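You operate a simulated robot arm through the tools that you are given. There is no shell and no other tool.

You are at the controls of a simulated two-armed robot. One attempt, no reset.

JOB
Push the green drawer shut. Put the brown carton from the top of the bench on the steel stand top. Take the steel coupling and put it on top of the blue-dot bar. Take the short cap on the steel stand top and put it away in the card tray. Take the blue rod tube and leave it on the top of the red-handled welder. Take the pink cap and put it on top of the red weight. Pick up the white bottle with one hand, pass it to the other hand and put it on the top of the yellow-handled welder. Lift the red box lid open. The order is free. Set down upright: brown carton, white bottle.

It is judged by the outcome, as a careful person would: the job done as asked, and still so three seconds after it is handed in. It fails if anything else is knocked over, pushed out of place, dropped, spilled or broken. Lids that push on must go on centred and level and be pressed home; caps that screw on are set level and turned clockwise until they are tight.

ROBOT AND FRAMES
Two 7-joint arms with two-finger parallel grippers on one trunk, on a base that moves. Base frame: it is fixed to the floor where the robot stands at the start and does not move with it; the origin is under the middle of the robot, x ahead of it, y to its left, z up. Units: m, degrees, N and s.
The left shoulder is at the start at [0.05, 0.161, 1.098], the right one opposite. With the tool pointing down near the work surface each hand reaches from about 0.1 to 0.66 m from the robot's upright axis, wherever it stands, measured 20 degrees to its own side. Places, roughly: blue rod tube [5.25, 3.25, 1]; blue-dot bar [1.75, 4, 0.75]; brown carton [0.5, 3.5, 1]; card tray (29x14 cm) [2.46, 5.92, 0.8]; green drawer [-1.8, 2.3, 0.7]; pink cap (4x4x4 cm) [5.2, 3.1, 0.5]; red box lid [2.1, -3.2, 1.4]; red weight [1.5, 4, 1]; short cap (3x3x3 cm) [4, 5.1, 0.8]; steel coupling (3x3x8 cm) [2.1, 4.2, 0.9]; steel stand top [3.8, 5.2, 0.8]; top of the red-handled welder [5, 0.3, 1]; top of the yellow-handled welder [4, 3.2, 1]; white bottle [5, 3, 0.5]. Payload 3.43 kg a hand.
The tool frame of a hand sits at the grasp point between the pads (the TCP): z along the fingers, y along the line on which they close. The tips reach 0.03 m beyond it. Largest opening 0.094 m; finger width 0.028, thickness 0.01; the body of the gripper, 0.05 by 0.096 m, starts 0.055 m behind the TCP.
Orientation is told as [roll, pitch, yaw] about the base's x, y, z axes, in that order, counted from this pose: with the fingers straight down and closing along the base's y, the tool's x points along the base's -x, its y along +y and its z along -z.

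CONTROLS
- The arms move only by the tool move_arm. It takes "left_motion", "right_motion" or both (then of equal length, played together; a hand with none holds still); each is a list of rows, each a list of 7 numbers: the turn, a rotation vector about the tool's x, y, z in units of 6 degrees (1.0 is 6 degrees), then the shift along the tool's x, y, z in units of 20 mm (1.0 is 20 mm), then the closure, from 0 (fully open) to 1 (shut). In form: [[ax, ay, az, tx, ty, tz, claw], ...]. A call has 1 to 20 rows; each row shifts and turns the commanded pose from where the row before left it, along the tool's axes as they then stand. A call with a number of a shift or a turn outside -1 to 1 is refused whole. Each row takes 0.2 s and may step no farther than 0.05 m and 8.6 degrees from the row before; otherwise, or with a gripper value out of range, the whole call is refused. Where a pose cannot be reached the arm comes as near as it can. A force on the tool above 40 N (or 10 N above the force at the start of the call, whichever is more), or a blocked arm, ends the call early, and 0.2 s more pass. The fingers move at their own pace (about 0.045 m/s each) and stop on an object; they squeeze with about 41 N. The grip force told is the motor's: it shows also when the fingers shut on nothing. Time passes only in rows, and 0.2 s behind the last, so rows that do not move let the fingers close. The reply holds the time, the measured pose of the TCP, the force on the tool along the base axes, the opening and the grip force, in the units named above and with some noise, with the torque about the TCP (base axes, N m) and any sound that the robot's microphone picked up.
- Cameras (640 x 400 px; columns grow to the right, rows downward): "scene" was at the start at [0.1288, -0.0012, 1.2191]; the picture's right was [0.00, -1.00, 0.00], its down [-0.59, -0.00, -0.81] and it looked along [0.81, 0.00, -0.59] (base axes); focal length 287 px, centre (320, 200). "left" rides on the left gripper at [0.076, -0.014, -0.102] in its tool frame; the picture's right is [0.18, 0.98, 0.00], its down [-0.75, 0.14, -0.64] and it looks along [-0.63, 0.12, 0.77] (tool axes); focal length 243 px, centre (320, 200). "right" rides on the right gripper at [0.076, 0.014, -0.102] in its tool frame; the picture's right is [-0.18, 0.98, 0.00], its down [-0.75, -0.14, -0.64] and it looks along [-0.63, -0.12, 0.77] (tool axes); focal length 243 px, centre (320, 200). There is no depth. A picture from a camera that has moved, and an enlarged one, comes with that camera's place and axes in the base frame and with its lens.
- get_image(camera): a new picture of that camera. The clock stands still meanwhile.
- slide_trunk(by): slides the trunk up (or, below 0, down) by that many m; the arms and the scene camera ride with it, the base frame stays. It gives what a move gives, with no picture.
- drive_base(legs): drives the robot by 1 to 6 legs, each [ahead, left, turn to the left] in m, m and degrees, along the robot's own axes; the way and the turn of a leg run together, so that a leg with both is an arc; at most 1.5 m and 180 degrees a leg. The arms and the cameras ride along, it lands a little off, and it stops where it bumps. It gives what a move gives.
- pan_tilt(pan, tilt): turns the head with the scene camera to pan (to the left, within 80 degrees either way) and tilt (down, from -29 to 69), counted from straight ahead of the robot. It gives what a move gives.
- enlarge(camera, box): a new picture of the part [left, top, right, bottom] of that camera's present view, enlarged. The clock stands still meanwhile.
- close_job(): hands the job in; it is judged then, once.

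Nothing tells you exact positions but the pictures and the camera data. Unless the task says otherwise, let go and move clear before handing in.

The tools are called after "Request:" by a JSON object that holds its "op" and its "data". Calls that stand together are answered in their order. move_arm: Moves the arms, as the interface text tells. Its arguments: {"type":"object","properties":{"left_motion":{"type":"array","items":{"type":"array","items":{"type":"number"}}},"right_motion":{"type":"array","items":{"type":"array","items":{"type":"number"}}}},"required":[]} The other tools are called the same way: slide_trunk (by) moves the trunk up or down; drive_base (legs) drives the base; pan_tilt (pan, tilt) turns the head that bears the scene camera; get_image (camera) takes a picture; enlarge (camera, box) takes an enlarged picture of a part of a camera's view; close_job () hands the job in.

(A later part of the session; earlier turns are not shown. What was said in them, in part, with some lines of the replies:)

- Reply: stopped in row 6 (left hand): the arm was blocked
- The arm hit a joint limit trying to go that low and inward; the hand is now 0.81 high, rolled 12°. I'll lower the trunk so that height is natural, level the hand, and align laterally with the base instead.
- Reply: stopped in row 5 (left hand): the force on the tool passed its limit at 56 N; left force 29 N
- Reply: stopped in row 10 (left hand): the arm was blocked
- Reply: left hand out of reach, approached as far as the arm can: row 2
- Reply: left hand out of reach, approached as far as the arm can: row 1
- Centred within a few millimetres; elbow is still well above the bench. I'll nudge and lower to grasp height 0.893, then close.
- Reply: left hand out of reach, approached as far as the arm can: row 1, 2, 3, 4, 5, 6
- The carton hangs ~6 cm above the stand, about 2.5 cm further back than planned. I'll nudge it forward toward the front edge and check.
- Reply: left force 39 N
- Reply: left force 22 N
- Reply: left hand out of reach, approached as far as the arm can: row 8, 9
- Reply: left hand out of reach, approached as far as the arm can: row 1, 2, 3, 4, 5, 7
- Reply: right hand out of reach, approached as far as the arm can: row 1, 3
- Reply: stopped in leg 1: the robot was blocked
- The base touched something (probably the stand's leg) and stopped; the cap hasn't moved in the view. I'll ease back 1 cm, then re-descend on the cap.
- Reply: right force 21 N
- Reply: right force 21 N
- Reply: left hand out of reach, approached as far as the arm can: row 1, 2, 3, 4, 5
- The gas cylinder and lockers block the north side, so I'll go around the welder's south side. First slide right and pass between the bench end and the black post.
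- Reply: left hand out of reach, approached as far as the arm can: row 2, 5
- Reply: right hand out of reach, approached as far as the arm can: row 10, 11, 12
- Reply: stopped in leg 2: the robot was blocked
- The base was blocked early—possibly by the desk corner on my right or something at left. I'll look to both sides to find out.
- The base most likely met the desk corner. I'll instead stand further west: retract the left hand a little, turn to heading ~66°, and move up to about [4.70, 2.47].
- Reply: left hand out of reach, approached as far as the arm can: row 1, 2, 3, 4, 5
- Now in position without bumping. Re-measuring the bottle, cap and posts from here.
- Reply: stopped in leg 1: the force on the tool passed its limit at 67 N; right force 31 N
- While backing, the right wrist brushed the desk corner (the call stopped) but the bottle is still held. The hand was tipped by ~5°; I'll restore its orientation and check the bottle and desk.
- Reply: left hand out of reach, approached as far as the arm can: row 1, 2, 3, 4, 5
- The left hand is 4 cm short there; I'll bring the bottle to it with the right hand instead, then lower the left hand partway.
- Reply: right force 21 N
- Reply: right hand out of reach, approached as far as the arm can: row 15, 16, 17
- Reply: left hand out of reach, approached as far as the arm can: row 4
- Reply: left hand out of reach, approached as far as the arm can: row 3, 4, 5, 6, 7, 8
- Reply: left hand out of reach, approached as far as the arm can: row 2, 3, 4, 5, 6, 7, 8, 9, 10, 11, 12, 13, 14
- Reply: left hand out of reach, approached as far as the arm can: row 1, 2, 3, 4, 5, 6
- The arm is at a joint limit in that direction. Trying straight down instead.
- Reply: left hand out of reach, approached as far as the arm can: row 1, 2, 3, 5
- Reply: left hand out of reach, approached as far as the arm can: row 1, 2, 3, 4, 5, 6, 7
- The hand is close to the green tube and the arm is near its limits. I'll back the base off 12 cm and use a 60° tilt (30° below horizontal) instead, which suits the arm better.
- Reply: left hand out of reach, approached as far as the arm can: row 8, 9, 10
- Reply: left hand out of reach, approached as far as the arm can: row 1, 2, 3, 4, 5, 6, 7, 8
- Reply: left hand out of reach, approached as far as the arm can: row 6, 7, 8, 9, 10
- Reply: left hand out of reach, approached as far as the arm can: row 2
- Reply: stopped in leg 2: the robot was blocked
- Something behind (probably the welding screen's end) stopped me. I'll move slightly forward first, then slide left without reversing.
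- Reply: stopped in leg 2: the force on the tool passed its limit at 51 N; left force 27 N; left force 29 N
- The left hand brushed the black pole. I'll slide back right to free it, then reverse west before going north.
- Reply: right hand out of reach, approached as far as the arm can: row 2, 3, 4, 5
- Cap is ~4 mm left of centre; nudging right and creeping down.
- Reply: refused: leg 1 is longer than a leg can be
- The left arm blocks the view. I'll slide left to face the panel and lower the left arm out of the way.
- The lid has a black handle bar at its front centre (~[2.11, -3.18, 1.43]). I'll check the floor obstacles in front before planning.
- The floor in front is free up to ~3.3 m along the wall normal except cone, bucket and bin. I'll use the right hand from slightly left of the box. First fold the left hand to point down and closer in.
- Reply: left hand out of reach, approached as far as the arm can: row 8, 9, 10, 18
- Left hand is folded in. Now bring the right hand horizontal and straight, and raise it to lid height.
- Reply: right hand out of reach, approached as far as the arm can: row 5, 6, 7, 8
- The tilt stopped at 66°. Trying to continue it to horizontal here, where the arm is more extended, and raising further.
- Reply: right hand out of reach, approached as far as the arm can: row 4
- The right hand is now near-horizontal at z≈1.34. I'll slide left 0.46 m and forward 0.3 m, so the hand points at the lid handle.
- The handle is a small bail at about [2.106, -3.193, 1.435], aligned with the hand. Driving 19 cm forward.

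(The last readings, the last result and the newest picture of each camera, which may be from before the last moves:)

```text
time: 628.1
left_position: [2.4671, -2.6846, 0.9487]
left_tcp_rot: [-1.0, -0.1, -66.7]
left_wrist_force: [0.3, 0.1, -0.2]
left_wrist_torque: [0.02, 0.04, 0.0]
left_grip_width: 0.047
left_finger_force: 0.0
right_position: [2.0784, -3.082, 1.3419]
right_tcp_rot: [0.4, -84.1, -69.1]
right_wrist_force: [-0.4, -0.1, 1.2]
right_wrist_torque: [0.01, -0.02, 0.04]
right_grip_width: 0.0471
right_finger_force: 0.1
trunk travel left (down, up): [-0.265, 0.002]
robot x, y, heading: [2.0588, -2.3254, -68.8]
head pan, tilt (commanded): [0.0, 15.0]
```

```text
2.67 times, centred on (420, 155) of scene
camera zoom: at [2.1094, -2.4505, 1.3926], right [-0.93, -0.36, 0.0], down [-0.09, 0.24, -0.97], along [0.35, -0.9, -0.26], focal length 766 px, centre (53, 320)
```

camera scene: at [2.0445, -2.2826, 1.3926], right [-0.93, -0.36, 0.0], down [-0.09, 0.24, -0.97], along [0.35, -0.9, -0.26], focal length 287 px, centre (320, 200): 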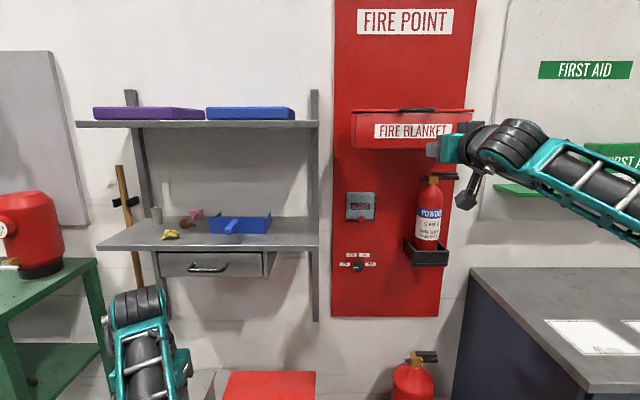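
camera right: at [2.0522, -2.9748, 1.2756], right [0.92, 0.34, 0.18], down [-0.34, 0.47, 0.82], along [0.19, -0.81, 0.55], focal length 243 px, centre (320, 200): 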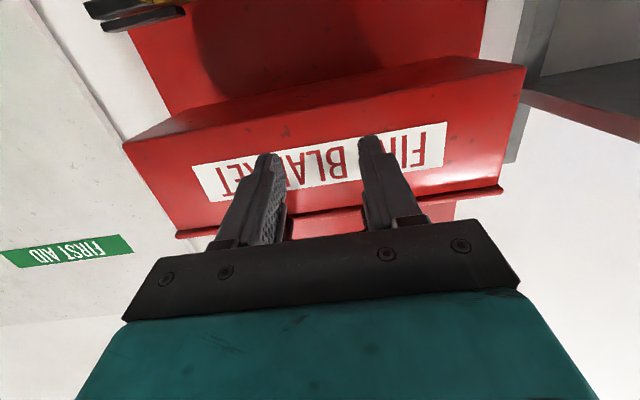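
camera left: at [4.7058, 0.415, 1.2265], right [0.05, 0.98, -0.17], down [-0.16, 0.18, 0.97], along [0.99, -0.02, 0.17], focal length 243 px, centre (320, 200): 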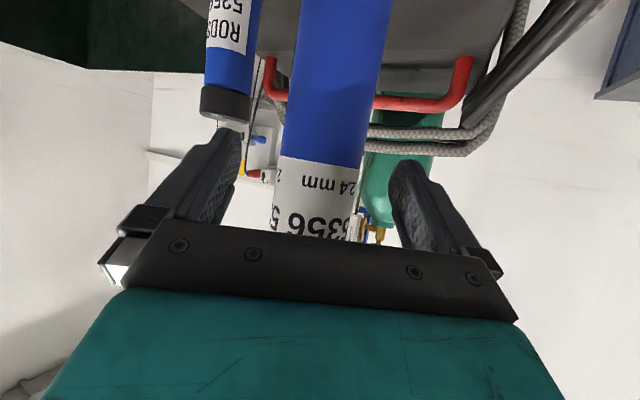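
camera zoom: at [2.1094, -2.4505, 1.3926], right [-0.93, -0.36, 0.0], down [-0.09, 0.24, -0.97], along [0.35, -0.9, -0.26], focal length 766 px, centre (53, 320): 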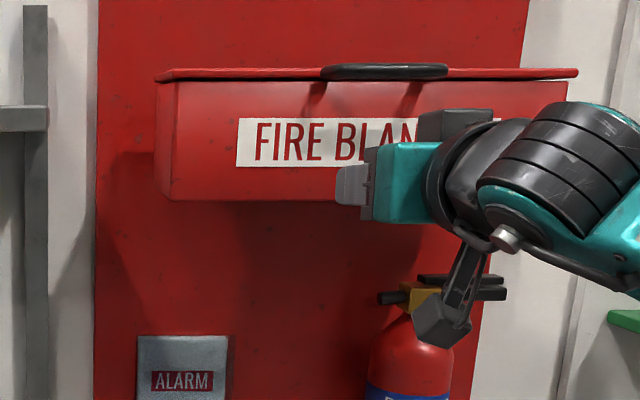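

Handle is ~2 cm right and 9 cm ahead, 8 cm above. Adjusting right, up 3.5 cm and forward 6 cm, staying below the bar.

Request:
{"op": "move_arm", "data": {"right_motion": [[0, 0, 0, -0.9, -0.4, 0, 0.5], [0, 0, 0, -0.85, -0.4, 0, 0.5], [0, 0, 0, 0, 0, 1, 0.5], [0, 0, 0, 0, 0, 1, 0.5], [0, 0, 0, 0, 0, 1, 0.5]]}}

Request:
{"op": "get_image", "data": {"camera": "right"}}

Request:
{"op": "enlarge", "data": {"camera": "scene", "box": [320, 80, 520, 230]}}

```text
time: 629.4
left_position: [2.4647, -2.6793, 0.9518]
left_tcp_rot: [-1.1, -0.5, -66.7]
left_wrist_force: [0.4, 0.8, -0.3]
left_wrist_torque: [0.0, 0.01, 0.0]
left_grip_width: 0.0469
left_finger_force: 0.0
right_position: [2.0835, -3.1388, 1.371]
right_tcp_rot: [1.0, -84.0, -69.8]
right_wrist_force: [-11.7, 37.2, -5.6]
right_wrist_torque: [-0.26, -0.12, -0.93]
right_grip_width: 0.0451
right_finger_force: 0.1
trunk travel left (down, up): [-0.265, 0.002]
robot x, y, heading: [2.0594, -2.3207, -69.0]
head pan, tilt (commanded): [0.0, 15.0]
stopped in row 5 (right hand): the force on the tool passed its limit at 55 N (the readings are from after the stop); the commanded pose is now the measured one
```

```text
taken
camera right: at [2.0576, -3.0319, 1.3061], right [0.92, 0.34, 0.18], down [-0.34, 0.47, 0.82], along [0.19, -0.82, 0.55], focal length 243 px, centre (320, 200)
```

right: 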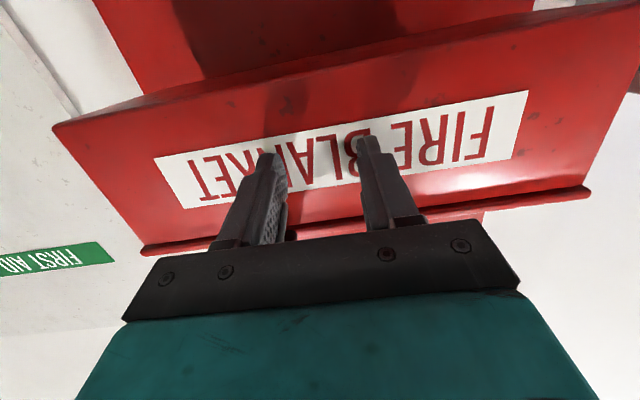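

```text
2.67 times, centred on (420, 155) of scene
camera zoom: at [2.1061, -2.4417, 1.3935], right [-0.93, -0.36, 0.0], down [-0.09, 0.24, -0.97], along [0.35, -0.9, -0.25], focal length 766 px, centre (53, 320)
```

zoom: 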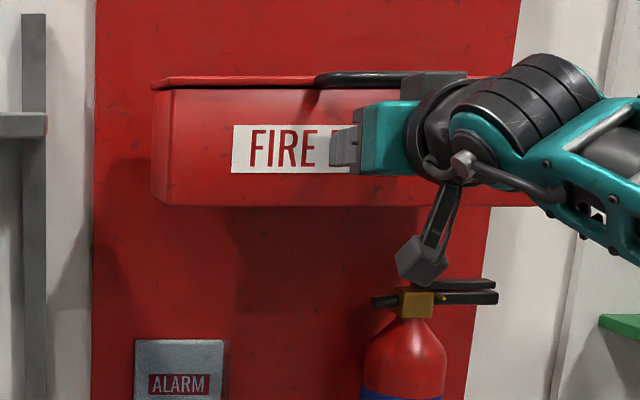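

I touched the box's front face, so the bar is right above the fingers. Easing back 3 mm and lifting gradually under the handle, watching the lid.

Request:
{"op": "move_arm", "data": {"right_motion": [[0, 0, 0, 0, 0, -0.3, 0.5], [0, 0, 0, -0.7, 0, 0, 0.5], [0, 0, 0, -0.7, 0, 0, 0.5], [0, 0, 0, -0.5, 0, 0, 0.5]]}}

Request:
{"op": "enlarge", "data": {"camera": "scene", "box": [320, 60, 520, 210]}}

Request:
{"op": "get_image", "data": {"camera": "right"}}

```text
time: 630.1
left_position: [2.4648, -2.6808, 0.9509]
left_tcp_rot: [-1.0, -0.4, -66.7]
left_wrist_force: [1.1, 0.8, -0.4]
left_wrist_torque: [-0.01, 0.0, 0.02]
left_grip_width: 0.0472
left_finger_force: 0.1
right_position: [2.0839, -3.1394, 1.3719]
right_tcp_rot: [1.0, -82.5, -70.1]
right_wrist_force: [-8.4, 24.6, -4.5]
right_wrist_torque: [-0.14, 0.03, -0.3]
right_grip_width: 0.0453
right_finger_force: 0.0
trunk travel left (down, up): [-0.265, 0.002]
robot x, y, heading: [2.061, -2.3241, -69.2]
head pan, tilt (commanded): [0.0, 15.0]
stopped in row 3 (right hand): the force on the tool passed its limit at 58 N (the readings are from after the stop); the commanded pose is now the measured one
```

```text
2.67 times, centred on (420, 135) of scene
camera zoom: at [2.1067, -2.4441, 1.3933], right [-0.93, -0.36, 0.0], down [-0.09, 0.24, -0.97], along [0.35, -0.9, -0.25], focal length 766 px, centre (53, 373)
```

zoom: 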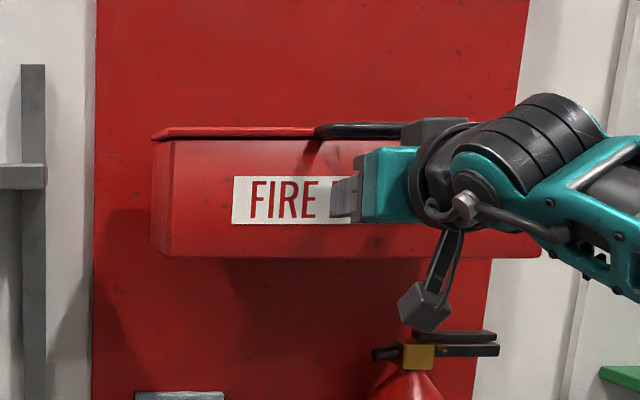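

```text
taken
camera right: at [2.0574, -3.0299, 1.3099], right [0.93, 0.33, 0.18], down [-0.33, 0.45, 0.83], along [0.19, -0.83, 0.52], focal length 243 px, centre (320, 200)
```

right: 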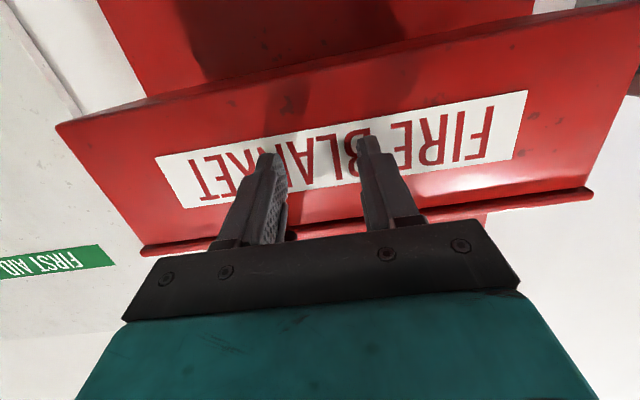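

Still pressing the face. Backing off 1.5 cm, then lifting.

Request:
{"op": "move_arm", "data": {"right_motion": [[0, 0, 0, 0, 0, -0.9, 0.5], [0, 0, 0, 0, 0, -0.3, 0.5], [0, 0, 0, 0, 0, 0, 0.5]]}}

Request:
{"op": "move_arm", "data": {"right_motion": [[0, 0, 0, -0.7, 0, 0, 0.5], [0, 0, 0, -0.7, 0, 0, 0.5], [0, 0, 0, -0.5, 0, 0, 0.5]]}}

Request:
{"op": "enlarge", "data": {"camera": "scene", "box": [320, 60, 520, 210]}}

```text
time: 630.9
left_position: [2.4662, -2.6819, 0.9488]
left_tcp_rot: [-0.9, -0.1, -66.7]
left_wrist_force: [0.0, -0.3, -0.1]
left_wrist_torque: [-0.01, 0.01, -0.01]
left_grip_width: 0.0472
left_finger_force: 0.1
right_position: [2.0776, -3.1195, 1.3739]
right_tcp_rot: [0.6, -82.3, -69.6]
right_wrist_force: [-0.6, 0.0, -0.3]
right_wrist_torque: [0.01, -0.02, -0.01]
right_grip_width: 0.047
right_finger_force: 0.1
trunk travel left (down, up): [-0.265, 0.002]
robot x, y, heading: [2.06, -2.3238, -69.0]
head pan, tilt (commanded): [0.0, 15.0]
```

```text
time: 631.7
left_position: [2.466, -2.683, 0.9485]
left_tcp_rot: [-1.0, -0.1, -66.8]
left_wrist_force: [-0.9, -0.3, 0.3]
left_wrist_torque: [0.0, -0.02, 0.01]
left_grip_width: 0.047
left_finger_force: 0.1
right_position: [2.0789, -3.1259, 1.4099]
right_tcp_rot: [0.5, -82.2, -69.4]
right_wrist_force: [-1.2, 3.8, -3.1]
right_wrist_torque: [-0.08, 0.06, 0.05]
right_grip_width: 0.0473
right_finger_force: 0.1
trunk travel left (down, up): [-0.265, 0.002]
robot x, y, heading: [2.0601, -2.3199, -69.2]
head pan, tilt (commanded): [0.0, 15.0]
```

```text
2.67 times, centred on (420, 135) of scene
camera zoom: at [2.1085, -2.4484, 1.3926], right [-0.93, -0.36, 0.0], down [-0.09, 0.24, -0.97], along [0.35, -0.9, -0.26], focal length 766 px, centre (53, 373)
```

zoom: 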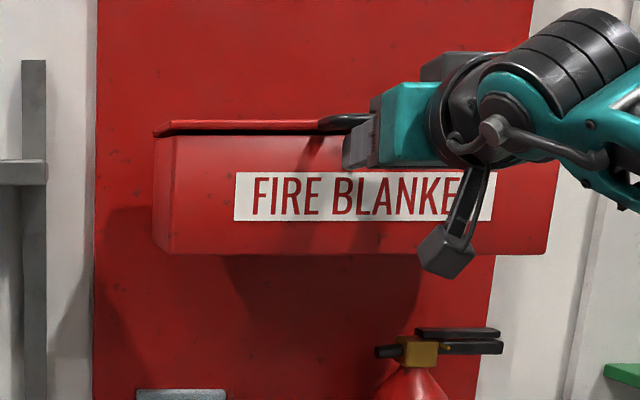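

The lid is lifting—a gap is visible, with only ~3 N of load. Continuing upward.

Request:
{"op": "move_arm", "data": {"right_motion": [[0, 0, 0, -0.7, 0, 0, 0.5], [0, 0, 0, -0.7, 0, 0, 0.5], [0, 0, 0, -0.7, 0, 0.1, 0.5]]}}

Request:
{"op": "enlarge", "data": {"camera": "scene", "box": [320, 60, 520, 210]}}

Request:
{"op": "get_image", "data": {"camera": "right"}}

```text
time: 632.5
left_position: [2.4666, -2.6828, 0.9489]
left_tcp_rot: [-1.0, 0.0, -66.6]
left_wrist_force: [-0.2, -0.1, -0.1]
left_wrist_torque: [0.0, -0.01, 0.01]
left_grip_width: 0.0474
left_finger_force: 0.1
right_position: [2.0819, -3.1353, 1.451]
right_tcp_rot: [0.7, -82.3, -69.8]
right_wrist_force: [-0.1, 0.8, -2.2]
right_wrist_torque: [-0.05, 0.07, 0.0]
right_grip_width: 0.0472
right_finger_force: 0.2
trunk travel left (down, up): [-0.265, 0.002]
robot x, y, heading: [2.0605, -2.3213, -69.0]
head pan, tilt (commanded): [0.0, 15.0]
```

```text
2.67 times, centred on (420, 135) of scene
camera zoom: at [2.1087, -2.4489, 1.3927], right [-0.93, -0.36, 0.0], down [-0.09, 0.24, -0.97], along [0.35, -0.9, -0.26], focal length 766 px, centre (53, 373)
```

zoom: 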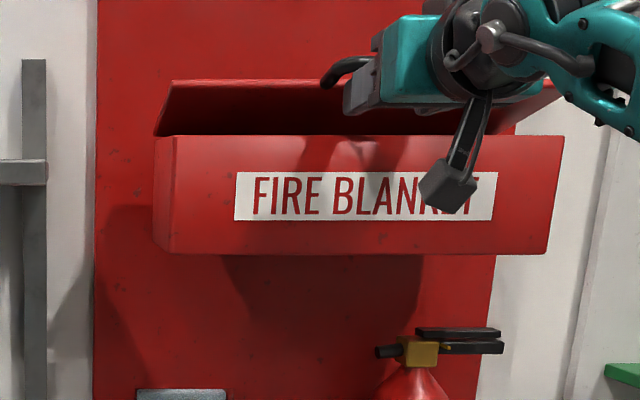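

```text
taken
camera right: at [2.0561, -3.0256, 1.3881], right [0.93, 0.33, 0.18], down [-0.33, 0.45, 0.83], along [0.19, -0.83, 0.52], focal length 243 px, centre (320, 200)
```

right: 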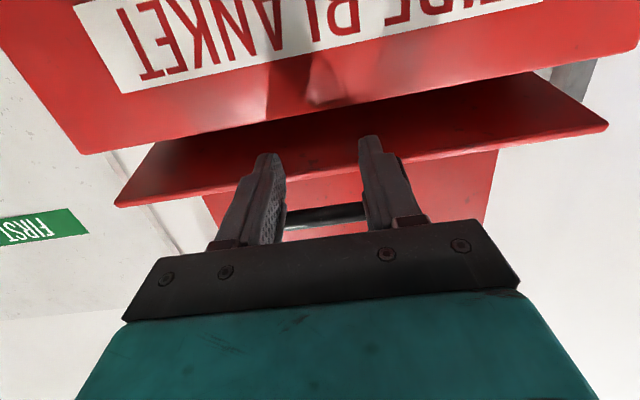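

The lid is ~25° open and the fingers are under the plate. Moving forward and up to open it further.

Request:
{"op": "move_arm", "data": {"right_motion": [[0, 0, 0, -0.5, 0, 0.6, 0.5], [0, 0, 0, -0.7, 0, 0.6, 0.5], [0, 0, 0, -0.8, 0, 0.5, 0.5], [0, 0, 0, -0.8, 0, 0.5, 0.5]]}}

Request:
{"op": "enlarge", "data": {"camera": "scene", "box": [320, 40, 520, 190]}}

Request:
{"op": "get_image", "data": {"camera": "right"}}

```text
time: 633.5
left_position: [2.4654, -2.6812, 0.951]
left_tcp_rot: [-1.0, -0.3, -66.8]
left_wrist_force: [0.1, 0.1, -0.6]
left_wrist_torque: [0.0, 0.0, 0.01]
left_grip_width: 0.0471
left_finger_force: 0.0
right_position: [2.0856, -3.1432, 1.4634]
right_tcp_rot: [0.3, -82.5, -69.1]
right_wrist_force: [-5.3, 12.5, 5.4]
right_wrist_torque: [-0.32, 0.06, -0.39]
right_grip_width: 0.0469
right_finger_force: 0.2
right hand out of reach, approached as far as the arm can: row 2, 3, 4
trunk travel left (down, up): [-0.265, 0.002]
robot x, y, heading: [2.0639, -2.3206, -69.1]
head pan, tilt (commanded): [0.0, 15.0]
```

```text
2.67 times, centred on (420, 115) of scene
camera zoom: at [2.1076, -2.4452, 1.3932], right [-0.93, -0.36, 0.0], down [-0.09, 0.24, -0.97], along [0.35, -0.9, -0.26], focal length 766 px, centre (53, 427)
```

zoom: 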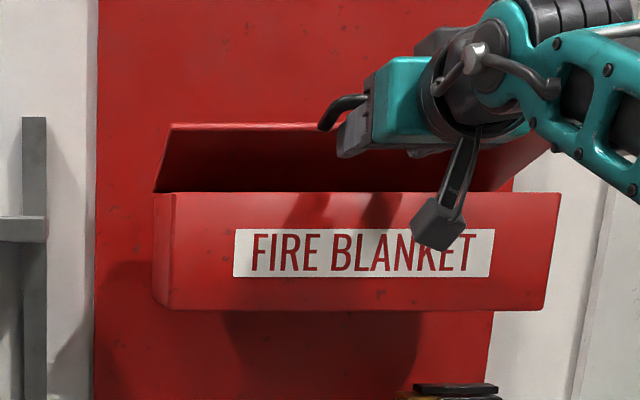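

```text
taken
camera right: at [2.0606, -3.0341, 1.3997], right [0.93, 0.33, 0.18], down [-0.33, 0.45, 0.83], along [0.19, -0.83, 0.53], focal length 243 px, centre (320, 200)
```

right: 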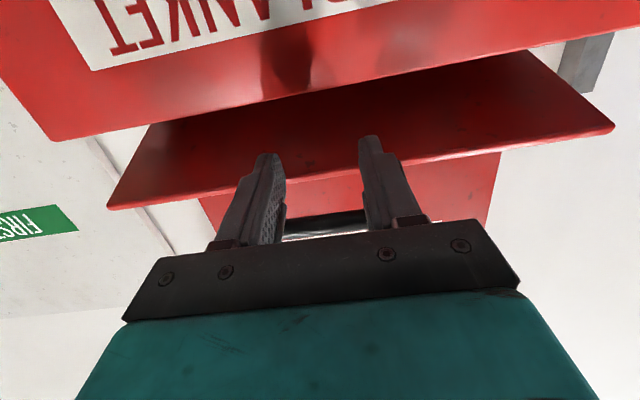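

The lid is ~30° open, but the arm is at full stretch. I'll look down to see how much closer the base can get.

Request:
{"op": "pan_tilt", "data": {"pan": 0, "tilt": 62}}

Request:
{"op": "get_image", "data": {"camera": "scene"}}

```text
time: 634.6
left_position: [2.4646, -2.681, 0.9508]
left_tcp_rot: [-1.0, -0.2, -66.9]
left_wrist_force: [-0.8, 0.2, 0.6]
left_wrist_torque: [0.02, 0.01, -0.01]
left_grip_width: 0.0469
left_finger_force: 0.1
right_position: [2.0874, -3.1433, 1.4624]
right_tcp_rot: [0.5, -82.5, -69.6]
right_wrist_force: [-6.0, 16.1, 5.2]
right_wrist_torque: [-0.3, 0.14, -0.3]
right_grip_width: 0.0471
right_finger_force: 0.2
trunk travel left (down, up): [-0.265, 0.002]
robot x, y, heading: [2.0594, -2.3234, -69.0]
head pan, tilt (commanded): [0.0, 62.0]
```

```text
taken
camera scene: at [2.0971, -2.4178, 1.3245], right [-0.93, -0.36, 0.0], down [-0.32, 0.82, -0.47], along [0.17, -0.44, -0.88], focal length 287 px, centre (320, 200)
```

scene: 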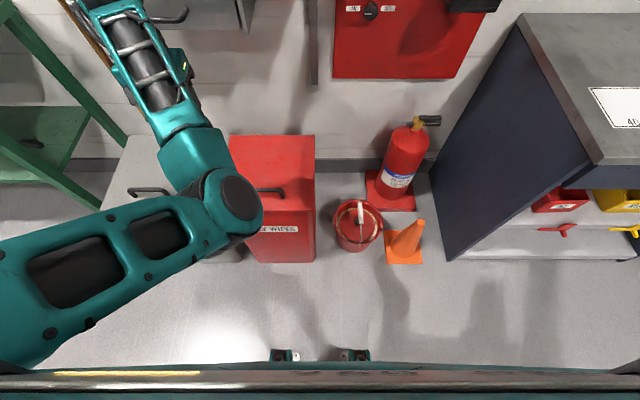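

The base has ~15 cm of free floor ahead (bin, bucket and cone are further). I'll let the lid down gently, retract the hand, move the base 11 cm closer, and lift again with more reach.

Request:
{"op": "move_arm", "data": {"right_motion": [[0, 0, 0, 0.3, 0, -0.6, 0.5], [0, 0, 0, 0.8, 0, -0.2, 0.5], [0, 0, 0, 0.9, 0, -0.1, 0.5], [0, 0, 0, 0.9, 0, 0, 0.5], [0, 0, 0, 0.9, 0, 0, 0.5], [0, 0, 0, 0.6, 0, 0, 0.5]]}}

Request:
{"op": "move_arm", "data": {"right_motion": [[0, 0, 0, 0, 0, -1, 0.5], [0, 0, 0, 0, 0, -1, 0.5], [0, 0, 0, 0, 0, -1, 0.5], [0, 0, 0, 0, 0, -1, 0.5], [0, 0, 0, 0, 0, -1, 0.5], [0, 0, 0, 0, 0, -1, 0.5]]}}

Request:
{"op": "pan_tilt", "data": {"pan": 0, "tilt": 15}}

Request:
{"op": "get_image", "data": {"camera": "scene"}}

```text
time: 636.0
left_position: [2.4665, -2.6843, 0.9488]
left_tcp_rot: [-1.0, 0.0, -66.6]
left_wrist_force: [0.6, 0.2, 0.6]
left_wrist_torque: [-0.02, 0.02, -0.02]
left_grip_width: 0.0472
left_finger_force: 0.1
right_position: [2.0773, -3.1202, 1.3755]
right_tcp_rot: [0.8, -82.4, -69.9]
right_wrist_force: [0.4, -0.4, 0.5]
right_wrist_torque: [-0.03, 0.03, -0.02]
right_grip_width: 0.0471
right_finger_force: 0.0
trunk travel left (down, up): [-0.265, 0.002]
robot x, y, heading: [2.0588, -2.3251, -68.9]
head pan, tilt (commanded): [0.0, 62.0]
```

```text
time: 637.4
left_position: [2.4665, -2.6822, 0.9494]
left_tcp_rot: [-1.1, -0.1, -66.8]
left_wrist_force: [-0.7, 0.5, -0.1]
left_wrist_torque: [-0.04, 0.01, -0.02]
left_grip_width: 0.0468
left_finger_force: 0.0
right_position: [2.0359, -3.0075, 1.3901]
right_tcp_rot: [0.9, -82.3, -69.9]
right_wrist_force: [0.3, -0.4, 0.5]
right_wrist_torque: [-0.01, -0.01, 0.02]
right_grip_width: 0.0471
right_finger_force: 0.1
trunk travel left (down, up): [-0.265, 0.002]
robot x, y, heading: [2.0607, -2.3196, -69.0]
head pan, tilt (commanded): [0.0, 62.0]
```

```text
time: 638.6
left_position: [2.4654, -2.6832, 0.9483]
left_tcp_rot: [-1.0, -0.1, -66.7]
left_wrist_force: [-0.5, -0.3, 0.6]
left_wrist_torque: [0.02, 0.01, 0.0]
left_grip_width: 0.0471
left_finger_force: 0.0
right_position: [2.0358, -3.0086, 1.3903]
right_tcp_rot: [0.7, -82.2, -69.8]
right_wrist_force: [0.2, 0.1, -0.3]
right_wrist_torque: [0.04, -0.01, -0.01]
right_grip_width: 0.0472
right_finger_force: 0.1
trunk travel left (down, up): [-0.265, 0.002]
robot x, y, heading: [2.0592, -2.3238, -69.1]
head pan, tilt (commanded): [0.0, 15.0]
```

```text
taken
camera scene: at [2.1086, -2.4488, 1.3926], right [-0.93, -0.36, 0.0], down [-0.09, 0.24, -0.97], along [0.35, -0.9, -0.26], focal length 287 px, centre (320, 200)
```

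scene: 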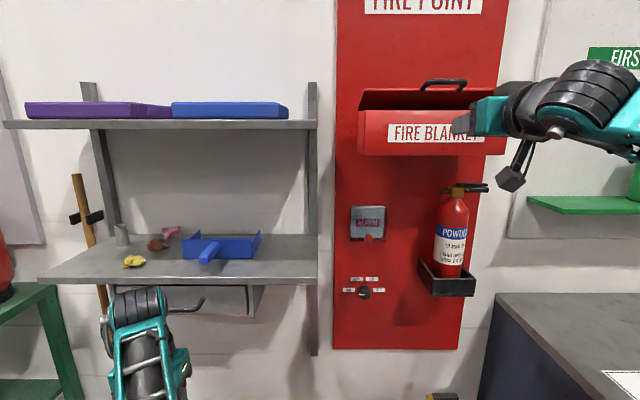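

Great—the lid stays where it is left (~35° open), so it has enough friction. Now I'll raise the hand in front of the handle, move the base closer, and push the lid up and back further.

Request:
{"op": "move_arm", "data": {"right_motion": [[0, 0, 0, -0.92, 0, -0.1, 0.5], [0, 0, 0, -0.92, 0, -0.1, 0.5], [0, 0, 0, -0.92, 0, -0.1, 0.5], [0, 0, 0, -0.92, 0, -0.1, 0.5], [0, 0, 0, -0.92, 0, -0.1, 0.5]]}}

Request:
{"op": "drive_base", "data": {"legs": [[0.1, 0, 0]]}}

Request:
{"op": "get_image", "data": {"camera": "scene"}}

Request:
{"op": "get_image", "data": {"camera": "right"}}

```text
time: 639.8
left_position: [2.4665, -2.6832, 0.9485]
left_tcp_rot: [-1.0, -0.1, -66.6]
left_wrist_force: [0.0, 0.2, 0.3]
left_wrist_torque: [0.06, -0.02, 0.0]
left_grip_width: 0.0468
left_finger_force: 0.0
right_position: [2.036, -3.0083, 1.4822]
right_tcp_rot: [0.8, -82.3, -69.8]
right_wrist_force: [-0.2, 0.8, -1.0]
right_wrist_torque: [0.03, -0.02, -0.01]
right_grip_width: 0.0472
right_finger_force: 0.0
trunk travel left (down, up): [-0.265, 0.002]
robot x, y, heading: [2.0593, -2.3233, -68.9]
head pan, tilt (commanded): [0.0, 15.0]
```

```text
time: 640.9
left_position: [2.5015, -2.7764, 0.9493]
left_tcp_rot: [-1.0, -0.1, -66.7]
left_wrist_force: [-0.3, -0.4, -0.6]
left_wrist_torque: [-0.04, 0.01, -0.01]
left_grip_width: 0.0467
left_finger_force: 0.1
right_position: [2.07, -3.1018, 1.4828]
right_tcp_rot: [0.8, -82.2, -69.7]
right_wrist_force: [-0.2, 0.1, -0.2]
right_wrist_torque: [-0.01, 0.02, -0.01]
right_grip_width: 0.0469
right_finger_force: 0.0
trunk travel left (down, up): [-0.265, 0.002]
robot x, y, heading: [2.0953, -2.4173, -69.3]
head pan, tilt (commanded): [0.0, 15.0]
```

```text
taken
camera scene: at [2.1441, -2.5414, 1.3926], right [-0.93, -0.36, 0.0], down [-0.09, 0.24, -0.97], along [0.35, -0.9, -0.26], focal length 287 px, centre (320, 200)
```

scene: 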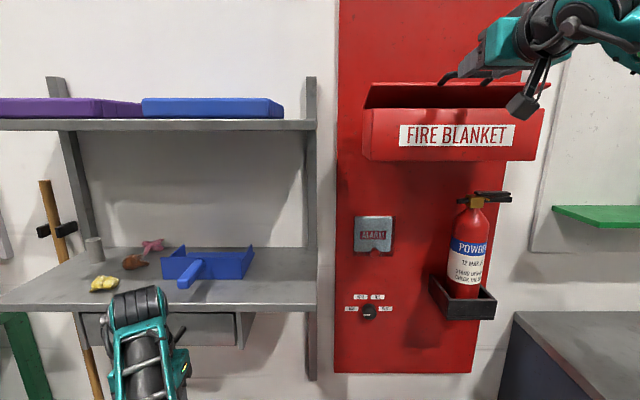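

```text
taken
camera right: at [2.0451, -2.993, 1.4194], right [0.93, 0.33, 0.18], down [-0.32, 0.45, 0.83], along [0.19, -0.83, 0.52], focal length 243 px, centre (320, 200)
```

right: 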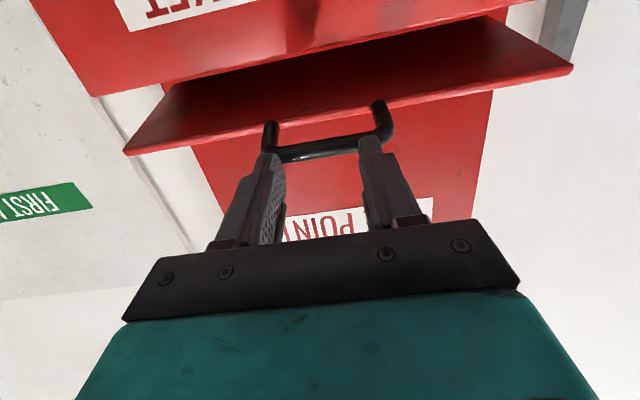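

The fingertips are right in front of the bail. Dipping below it, moving under, and lifting along the arc.

Request:
{"op": "move_arm", "data": {"right_motion": [[0, 0, 0, 1, 0, 0, 0.5], [0, 0, 0, 0.7, 0, 0, 0.5], [0, 0, 0, 0, 0, 1, 0.5], [0, 0, 0, 0, 0, 1, 0.5], [0, 0, 0, 0, 0, 0.5, 0.5]]}}

Request:
{"op": "get_image", "data": {"camera": "right"}}

Request:
{"op": "enlarge", "data": {"camera": "scene", "box": [340, 20, 560, 180]}}

```text
time: 642.1
left_position: [2.5017, -2.7765, 0.9488]
left_tcp_rot: [-1.1, -0.1, -66.8]
left_wrist_force: [-0.6, 0.3, 0.9]
left_wrist_torque: [-0.01, -0.01, -0.01]
left_grip_width: 0.0471
left_finger_force: 0.1
right_position: [2.0877, -3.1437, 1.4413]
right_tcp_rot: [0.4, -82.2, -69.4]
right_wrist_force: [-0.6, 0.1, -0.1]
right_wrist_torque: [-0.02, 0.02, -0.01]
right_grip_width: 0.0472
right_finger_force: 0.1
trunk travel left (down, up): [-0.265, 0.002]
robot x, y, heading: [2.0946, -2.4152, -68.8]
head pan, tilt (commanded): [0.0, 15.0]
```

```text
taken
camera right: at [2.0617, -3.034, 1.3789], right [0.93, 0.33, 0.18], down [-0.32, 0.45, 0.83], along [0.19, -0.83, 0.52], focal length 243 px, centre (320, 200)
```

right: 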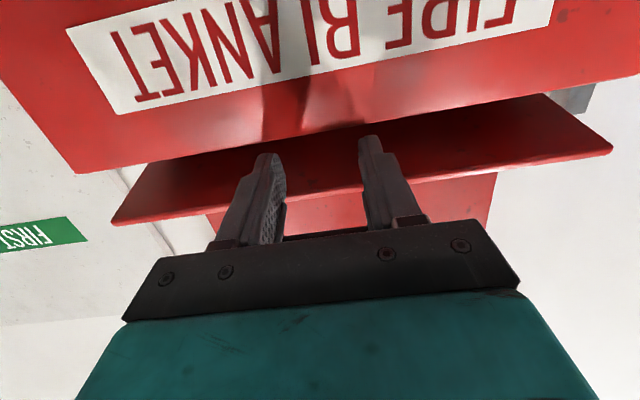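

```text
2.50 times, centred on (450, 100) of scene
camera zoom: at [2.1442, -2.5413, 1.3926], right [-0.93, -0.36, 0.0], down [-0.09, 0.24, -0.97], along [0.35, -0.9, -0.26], focal length 718 px, centre (-5, 450)
```

zoom: 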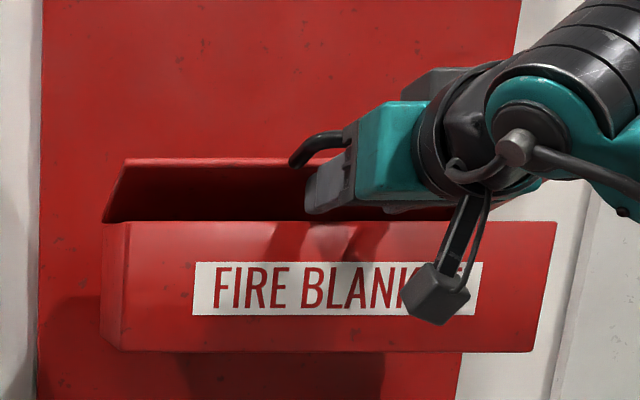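

The fingers are under the bail with no load. Lifting.

Request:
{"op": "move_arm", "data": {"right_motion": [[0, 0, 0, -0.9, 0, 0, 0.5], [0, 0, 0, -0.9, 0, 0.1, 0.5], [0, 0, 0, -0.9, 0, 0.3, 0.5], [0, 0, 0, -0.8, 0, 0.4, 0.5]]}}

Request:
{"op": "enlarge", "data": {"camera": "scene", "box": [340, 0, 560, 160]}}

Request:
{"op": "get_image", "data": {"camera": "right"}}

```text
time: 643.1
left_position: [2.5011, -2.7754, 0.9489]
left_tcp_rot: [-0.9, -0.1, -66.8]
left_wrist_force: [-1.0, 0.0, 0.0]
left_wrist_torque: [-0.02, -0.01, 0.02]
left_grip_width: 0.0468
left_finger_force: 0.0
right_position: [2.0964, -3.1659, 1.5102]
right_tcp_rot: [0.6, -82.4, -69.7]
right_wrist_force: [-1.0, 2.8, 0.4]
right_wrist_torque: [-0.05, -0.02, -0.06]
right_grip_width: 0.0471
right_finger_force: 0.2
trunk travel left (down, up): [-0.265, 0.002]
robot x, y, heading: [2.0958, -2.4121, -68.9]
head pan, tilt (commanded): [0.0, 15.0]
```

```text
2.50 times, centred on (450, 80) of scene
camera zoom: at [2.1439, -2.5405, 1.3928], right [-0.93, -0.36, 0.0], down [-0.09, 0.24, -0.97], along [0.35, -0.9, -0.26], focal length 718 px, centre (-5, 500)
```

zoom: 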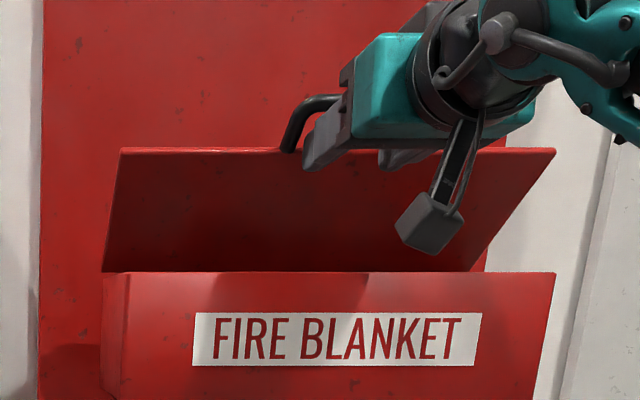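

```text
taken
camera right: at [2.0695, -3.0575, 1.4469], right [0.93, 0.33, 0.18], down [-0.33, 0.45, 0.83], along [0.19, -0.83, 0.52], focal length 243 px, centre (320, 200)
```

right: 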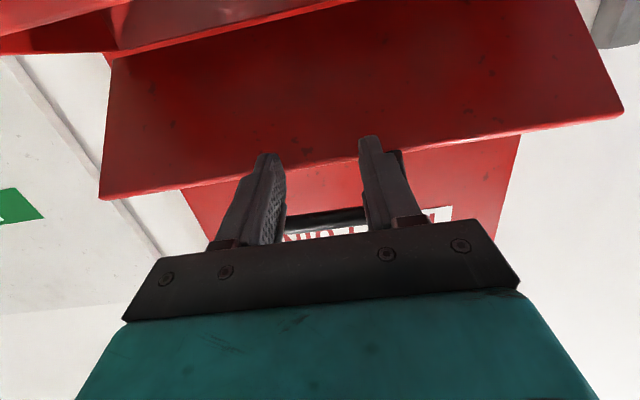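

The lid is past 50° now. Continuing up and back.

Request:
{"op": "move_arm", "data": {"right_motion": [[0, 0, 0, -0.7, 0, 0.5, 0.5], [0, 0, 0, -0.6, 0, 0.6, 0.5], [0, 0, 0, -0.5, 0, 0.7, 0.5], [0, 0, 0, -0.4, 0, 0.8, 0.5]]}}

Request:
{"op": "enlarge", "data": {"camera": "scene", "box": [340, 0, 560, 160]}}

Request:
{"op": "get_image", "data": {"camera": "right"}}

```text
time: 644.1
left_position: [2.5015, -2.7749, 0.9481]
left_tcp_rot: [-1.0, -0.1, -66.7]
left_wrist_force: [-0.3, 0.2, 0.3]
left_wrist_torque: [-0.01, -0.01, -0.02]
left_grip_width: 0.0469
left_finger_force: 0.1
right_position: [2.1079, -3.199, 1.5371]
right_tcp_rot: [0.5, -82.2, -69.5]
right_wrist_force: [0.2, 0.5, 1.0]
right_wrist_torque: [-0.02, 0.02, -0.02]
right_grip_width: 0.0468
right_finger_force: 0.2
right hand out of reach, approached as far as the arm can: row 3, 4
trunk travel left (down, up): [-0.265, 0.002]
robot x, y, heading: [2.0941, -2.4168, -69.1]
head pan, tilt (commanded): [0.0, 15.0]
```

```text
2.50 times, centred on (450, 80) of scene
camera zoom: at [2.1442, -2.5411, 1.3927], right [-0.93, -0.36, 0.0], down [-0.09, 0.24, -0.97], along [0.35, -0.9, -0.26], focal length 718 px, centre (-5, 500)
```

zoom: 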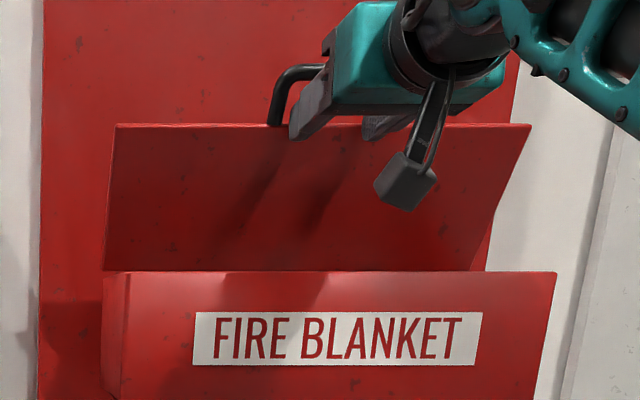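

```text
taken
camera right: at [2.0816, -3.0897, 1.4745], right [0.93, 0.33, 0.18], down [-0.32, 0.45, 0.83], along [0.19, -0.83, 0.52], focal length 243 px, centre (320, 200)
```

right: 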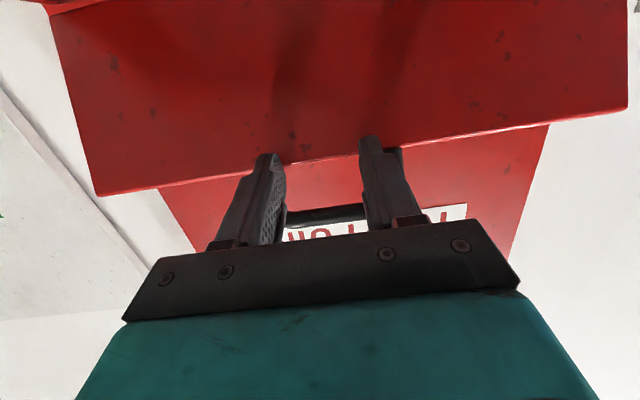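

About 60° open and still under control, but the arm is at its reach again. I'll withdraw the hand, shift the base slightly right and forward, then push it the rest of the way.

Request:
{"op": "move_arm", "data": {"right_motion": [[0, 0, 0, 0.3, 0, -0.8, 0.5], [0, 0, 0, 0.3, 0, -1, 0.5], [0, 0, 0, 0.2, 0, -1, 0.5], [0, 0, 0, 0, 0, -1, 0.5], [0, 0, 0, 0, 0, -1, 0.5]]}}

Request:
{"op": "drive_base", "data": {"legs": [[0, -0.075, 0], [0.045, 0, 0]]}}

Request:
{"op": "get_image", "data": {"camera": "scene"}}

Request:
{"op": "get_image", "data": {"camera": "right"}}

```text
time: 645.3
left_position: [2.5005, -2.7765, 0.9493]
left_tcp_rot: [-0.9, -0.1, -66.7]
left_wrist_force: [-0.3, -0.1, 0.4]
left_wrist_torque: [-0.01, -0.01, -0.01]
left_grip_width: 0.0471
left_finger_force: 0.1
right_position: [2.0728, -3.1084, 1.5356]
right_tcp_rot: [1.0, -82.3, -70.1]
right_wrist_force: [-0.6, -0.3, 0.3]
right_wrist_torque: [0.02, -0.01, -0.01]
right_grip_width: 0.047
right_finger_force: 0.1
trunk travel left (down, up): [-0.265, 0.002]
robot x, y, heading: [2.0969, -2.4188, -69.4]
head pan, tilt (commanded): [0.0, 15.0]
```

```text
time: 647.2
left_position: [2.4452, -2.8467, 0.9489]
left_tcp_rot: [-0.9, 0.0, -66.8]
left_wrist_force: [0.8, 0.4, 0.3]
left_wrist_torque: [0.03, 0.01, 0.0]
left_grip_width: 0.0471
left_finger_force: 0.1
right_position: [2.0156, -3.1799, 1.5339]
right_tcp_rot: [0.6, -82.3, -70.0]
right_wrist_force: [-0.2, -0.2, -0.6]
right_wrist_torque: [-0.04, -0.02, -0.01]
right_grip_width: 0.047
right_finger_force: 0.0
trunk travel left (down, up): [-0.265, 0.002]
robot x, y, heading: [2.0336, -2.4835, -68.8]
head pan, tilt (commanded): [0.0, 15.0]
```

```text
taken
camera scene: at [2.0876, -2.6117, 1.3925], right [-0.93, -0.36, 0.0], down [-0.09, 0.24, -0.97], along [0.34, -0.9, -0.26], focal length 287 px, centre (320, 200)
```

scene: 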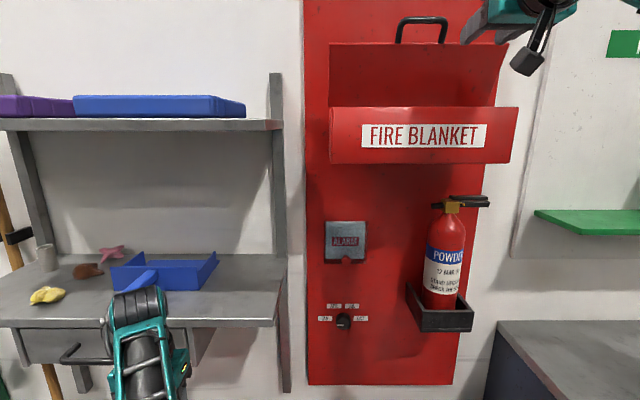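

```text
taken
camera right: at [1.9897, -3.0704, 1.4715], right [0.93, 0.33, 0.18], down [-0.32, 0.45, 0.83], along [0.19, -0.83, 0.52], focal length 243 px, centre (320, 200)
```

right: 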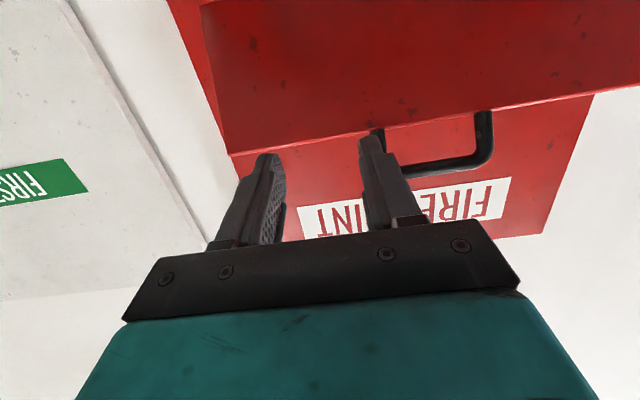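

The lid holds itself at ~65°. Now I'll push its underside toward the wall with the fingertips at mid-height.

Request:
{"op": "move_arm", "data": {"right_motion": [[0, 0, 0, 0.7, 0.5, 0, 0.5], [0, 0, 0, 0.7, 0.5, 0, 0.5], [0, 0, 0, -0.1, 0, 1, 0.5], [0, 0, 0, -0.1, 0, 1, 0.5], [0, 0, 0, -0.1, 0, 1, 0.5]]}}

Request:
{"op": "get_image", "data": {"camera": "scene"}}

Request:
{"op": "get_image", "data": {"camera": "right"}}

```text
time: 648.4
left_position: [2.4436, -2.8462, 0.9478]
left_tcp_rot: [-1.0, -0.1, -66.9]
left_wrist_force: [0.0, -0.2, 0.6]
left_wrist_torque: [-0.02, -0.02, 0.0]
left_grip_width: 0.047
left_finger_force: 0.0
right_position: [2.0544, -3.2242, 1.5037]
right_tcp_rot: [0.4, -82.2, -69.6]
right_wrist_force: [0.6, -0.8, 0.2]
right_wrist_torque: [0.01, 0.0, 0.01]
right_grip_width: 0.047
right_finger_force: 0.0
trunk travel left (down, up): [-0.265, 0.002]
robot x, y, heading: [2.0392, -2.4861, -69.3]
head pan, tilt (commanded): [0.0, 15.0]
```

```text
taken
camera scene: at [2.0877, -2.6108, 1.3926], right [-0.93, -0.36, 0.0], down [-0.09, 0.24, -0.97], along [0.34, -0.9, -0.26], focal length 287 px, centre (320, 200)
```

scene: 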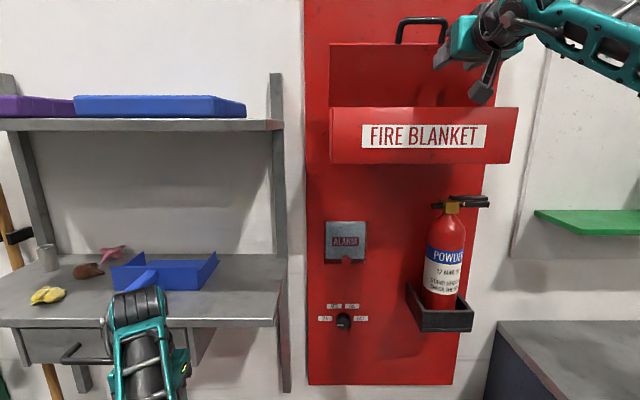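

```text
taken
camera right: at [2.0298, -3.1148, 1.4419], right [0.93, 0.33, 0.18], down [-0.32, 0.45, 0.83], along [0.19, -0.83, 0.52], focal length 243 px, centre (320, 200)
```

right: 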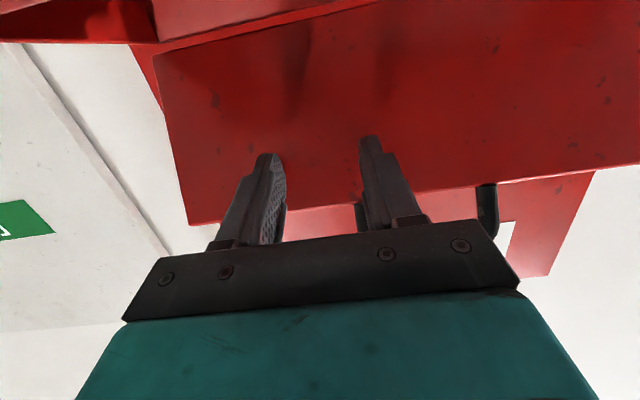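

Fingertips are just short of the lid's underside. Pushing on.

Request:
{"op": "move_arm", "data": {"right_motion": [[0, 0, 0, -0.1, 0, 0.8, 0.5], [0, 0, 0, -0.1, 0, 0.8, 0.5], [0, 0, 0, -0.1, 0, 0.7, 0.5], [0, 0, 0, -0.05, 0, 0.5, 0.5]]}}

Request:
{"op": "get_image", "data": {"camera": "scene"}}

Request:
{"op": "get_image", "data": {"camera": "right"}}

```text
time: 649.4
left_position: [2.442, -2.8416, 0.9489]
left_tcp_rot: [-0.9, -0.4, -66.9]
left_wrist_force: [0.8, 0.7, -1.2]
left_wrist_torque: [0.0, -0.02, -0.01]
left_grip_width: 0.0472
left_finger_force: 0.1
right_position: [2.0731, -3.2685, 1.507]
right_tcp_rot: [0.4, -82.3, -69.7]
right_wrist_force: [-11.8, 32.7, -11.9]
right_wrist_torque: [-0.12, 0.34, 0.88]
right_grip_width: 0.0471
right_finger_force: 0.2
trunk travel left (down, up): [-0.265, 0.002]
robot x, y, heading: [2.0403, -2.4808, -69.2]
head pan, tilt (commanded): [0.0, 15.0]
```

```text
taken
camera scene: at [2.0846, -2.6046, 1.3931], right [-0.93, -0.36, 0.0], down [-0.09, 0.24, -0.97], along [0.34, -0.9, -0.25], focal length 287 px, centre (320, 200)
```

scene: 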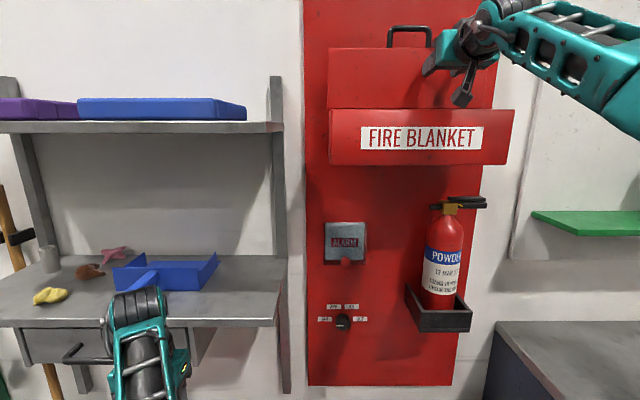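

```text
taken
camera right: at [2.0466, -3.1601, 1.4431], right [0.93, 0.33, 0.18], down [-0.32, 0.45, 0.83], along [0.19, -0.83, 0.52], focal length 243 px, centre (320, 200)
```

right: 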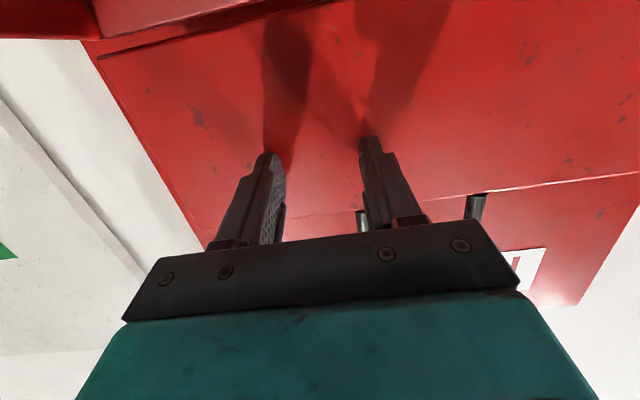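

The lid is now upright against the panel (firm stop felt). Withdrawing the hand and checking it stays open.

Request:
{"op": "move_arm", "data": {"right_motion": [[0, 0, 0, 0, 0, -0.7, 0.5], [0, 0, 0, 0, 0, -1, 0.5], [0, 0, 0, 0, 0, -1, 0.5], [0, 0, 0, 0, 0, -1, 0.5], [0, 0, 0, 0, 0, -1, 0.5], [0, 0, 0, 0, 0, -1, 0.5]]}}

Request:
{"op": "drive_base", "data": {"legs": [[-0.35, 0, 0]]}}

Request:
{"op": "get_image", "data": {"camera": "scene"}}

Request:
{"op": "enlarge", "data": {"camera": "scene", "box": [280, 40, 480, 190]}}

```text
time: 650.8
left_position: [2.444, -2.8451, 0.9482]
left_tcp_rot: [-1.0, -0.1, -66.8]
left_wrist_force: [-0.2, 0.4, -0.1]
left_wrist_torque: [-0.01, -0.02, -0.01]
left_grip_width: 0.0472
left_finger_force: 0.1
right_position: [2.0307, -3.1723, 1.5198]
right_tcp_rot: [1.0, -82.2, -70.3]
right_wrist_force: [0.3, 0.0, -0.1]
right_wrist_torque: [-0.01, -0.02, 0.0]
right_grip_width: 0.0469
right_finger_force: 0.0
trunk travel left (down, up): [-0.265, 0.002]
robot x, y, heading: [2.0396, -2.4867, -68.8]
head pan, tilt (commanded): [0.0, 15.0]
```

```text
time: 653.1
left_position: [2.3201, -2.5162, 0.9491]
left_tcp_rot: [-1.0, -0.2, -66.5]
left_wrist_force: [-0.1, 0.4, 0.0]
left_wrist_torque: [-0.03, 0.02, 0.01]
left_grip_width: 0.0472
left_finger_force: 0.1
right_position: [1.9097, -2.8445, 1.5193]
right_tcp_rot: [0.7, -82.0, -69.7]
right_wrist_force: [0.3, 0.0, 0.4]
right_wrist_torque: [0.0, -0.02, 0.02]
right_grip_width: 0.0468
right_finger_force: 0.1
trunk travel left (down, up): [-0.265, 0.002]
robot x, y, heading: [1.91, -2.1596, -69.0]
head pan, tilt (commanded): [0.0, 15.0]
```

```text
taken
camera scene: at [1.962, -2.2823, 1.3927], right [-0.93, -0.36, 0.0], down [-0.09, 0.24, -0.97], along [0.35, -0.9, -0.26], focal length 287 px, centre (320, 200)
```

scene: 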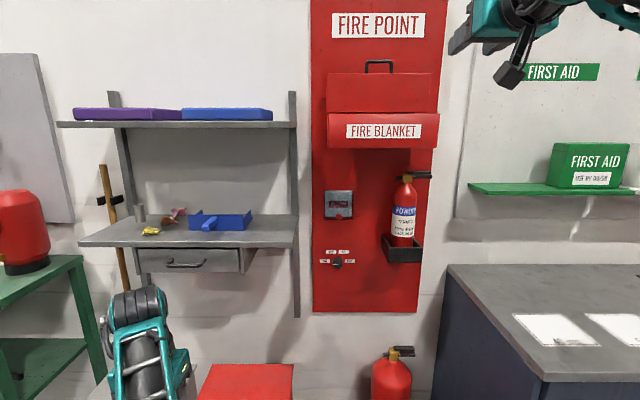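

```text
2.67 times, centred on (380, 115) of scene
camera zoom: at [1.962, -2.2823, 1.3927], right [-0.93, -0.36, 0.0], down [-0.09, 0.24, -0.97], along [0.35, -0.9, -0.26], focal length 766 px, centre (160, 427)
```

zoom: 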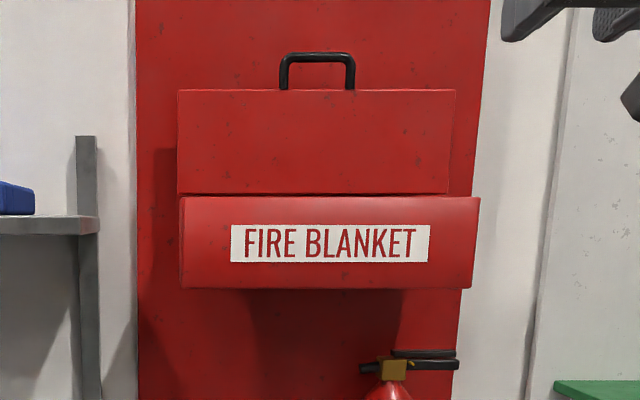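

The lid stands fully open against the panel. A last look at the floor items here before handing in.

Request:
{"op": "pan_tilt", "data": {"pan": 0, "tilt": 45}}

Request:
{"op": "get_image", "data": {"camera": "scene"}}

```text
time: 654.0
left_position: [2.3194, -2.5168, 0.9479]
left_tcp_rot: [-1.0, -0.1, -66.6]
left_wrist_force: [0.1, 0.6, -0.7]
left_wrist_torque: [-0.02, -0.03, 0.0]
left_grip_width: 0.0471
left_finger_force: 0.0
right_position: [1.9099, -2.8444, 1.518]
right_tcp_rot: [0.7, -82.2, -69.7]
right_wrist_force: [-1.1, 0.7, 0.3]
right_wrist_torque: [-0.02, -0.01, -0.02]
right_grip_width: 0.0471
right_finger_force: 0.0
trunk travel left (down, up): [-0.265, 0.002]
robot x, y, heading: [1.9127, -2.1542, -68.9]
head pan, tilt (commanded): [0.0, 45.0]
```

```text
taken
camera scene: at [1.9578, -2.2715, 1.3459], right [-0.93, -0.36, 0.0], down [-0.25, 0.66, -0.71], along [0.25, -0.66, -0.71], focal length 287 px, centre (320, 200)
```

scene: 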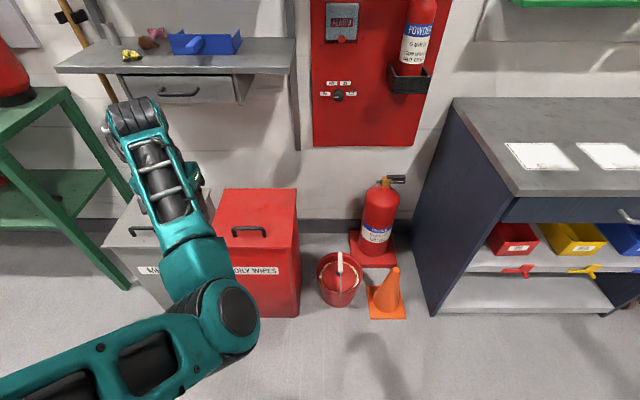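

Everything around here is upright and undisturbed, and all eight jobs were seen done: drawer shut, carton on the stand, coupling on the bar, short cap in the tray, tube on the red-handled welder, pink cap on the weight, bottle on the yellow-handled welder after a hand-to-hand pass, and lid open. Handing in.

Request:
{"op": "close_job", "data": {}}

```text
The job is handed in.
```

I did all eight tasks and handed the job in. I saw each one in place after finishing it. I did not go back round the room for a final check of everything at once.

- **Green drawer:** pushed shut until it stopped, flush with the red one.
- **Brown carton:** standing upright on the steel stand top.
- **Short cap:** moved from the stand into the card tray.
- **Steel coupling:** standing upright on the blue-dot bar.
- **White bottle:** picked up with the right hand, passed to the left, and set upright on top of the yellow-handled welder.
- **Blue rod tube:** standing on top of the red-handled welder, beside a shorter blue tube that was already there.
- **Pink cap:** on top of the red weight.
- **Red box lid:** I took this to be the "Fire Blanket" box on the fire-point panel. It is fully open against the panel and stayed up after I let go.

I bumped fixed objects a few times:

- The base was stopped once near the steel stand, once beside the desk, and once while backing away from the red-handled welder.
- The right hand knocked the desk corner hard enough to stop a move.
- The left hand touched the black pole near the red-handled welder.

None of these appeared to move or tip anything in the pictures I took afterwards.
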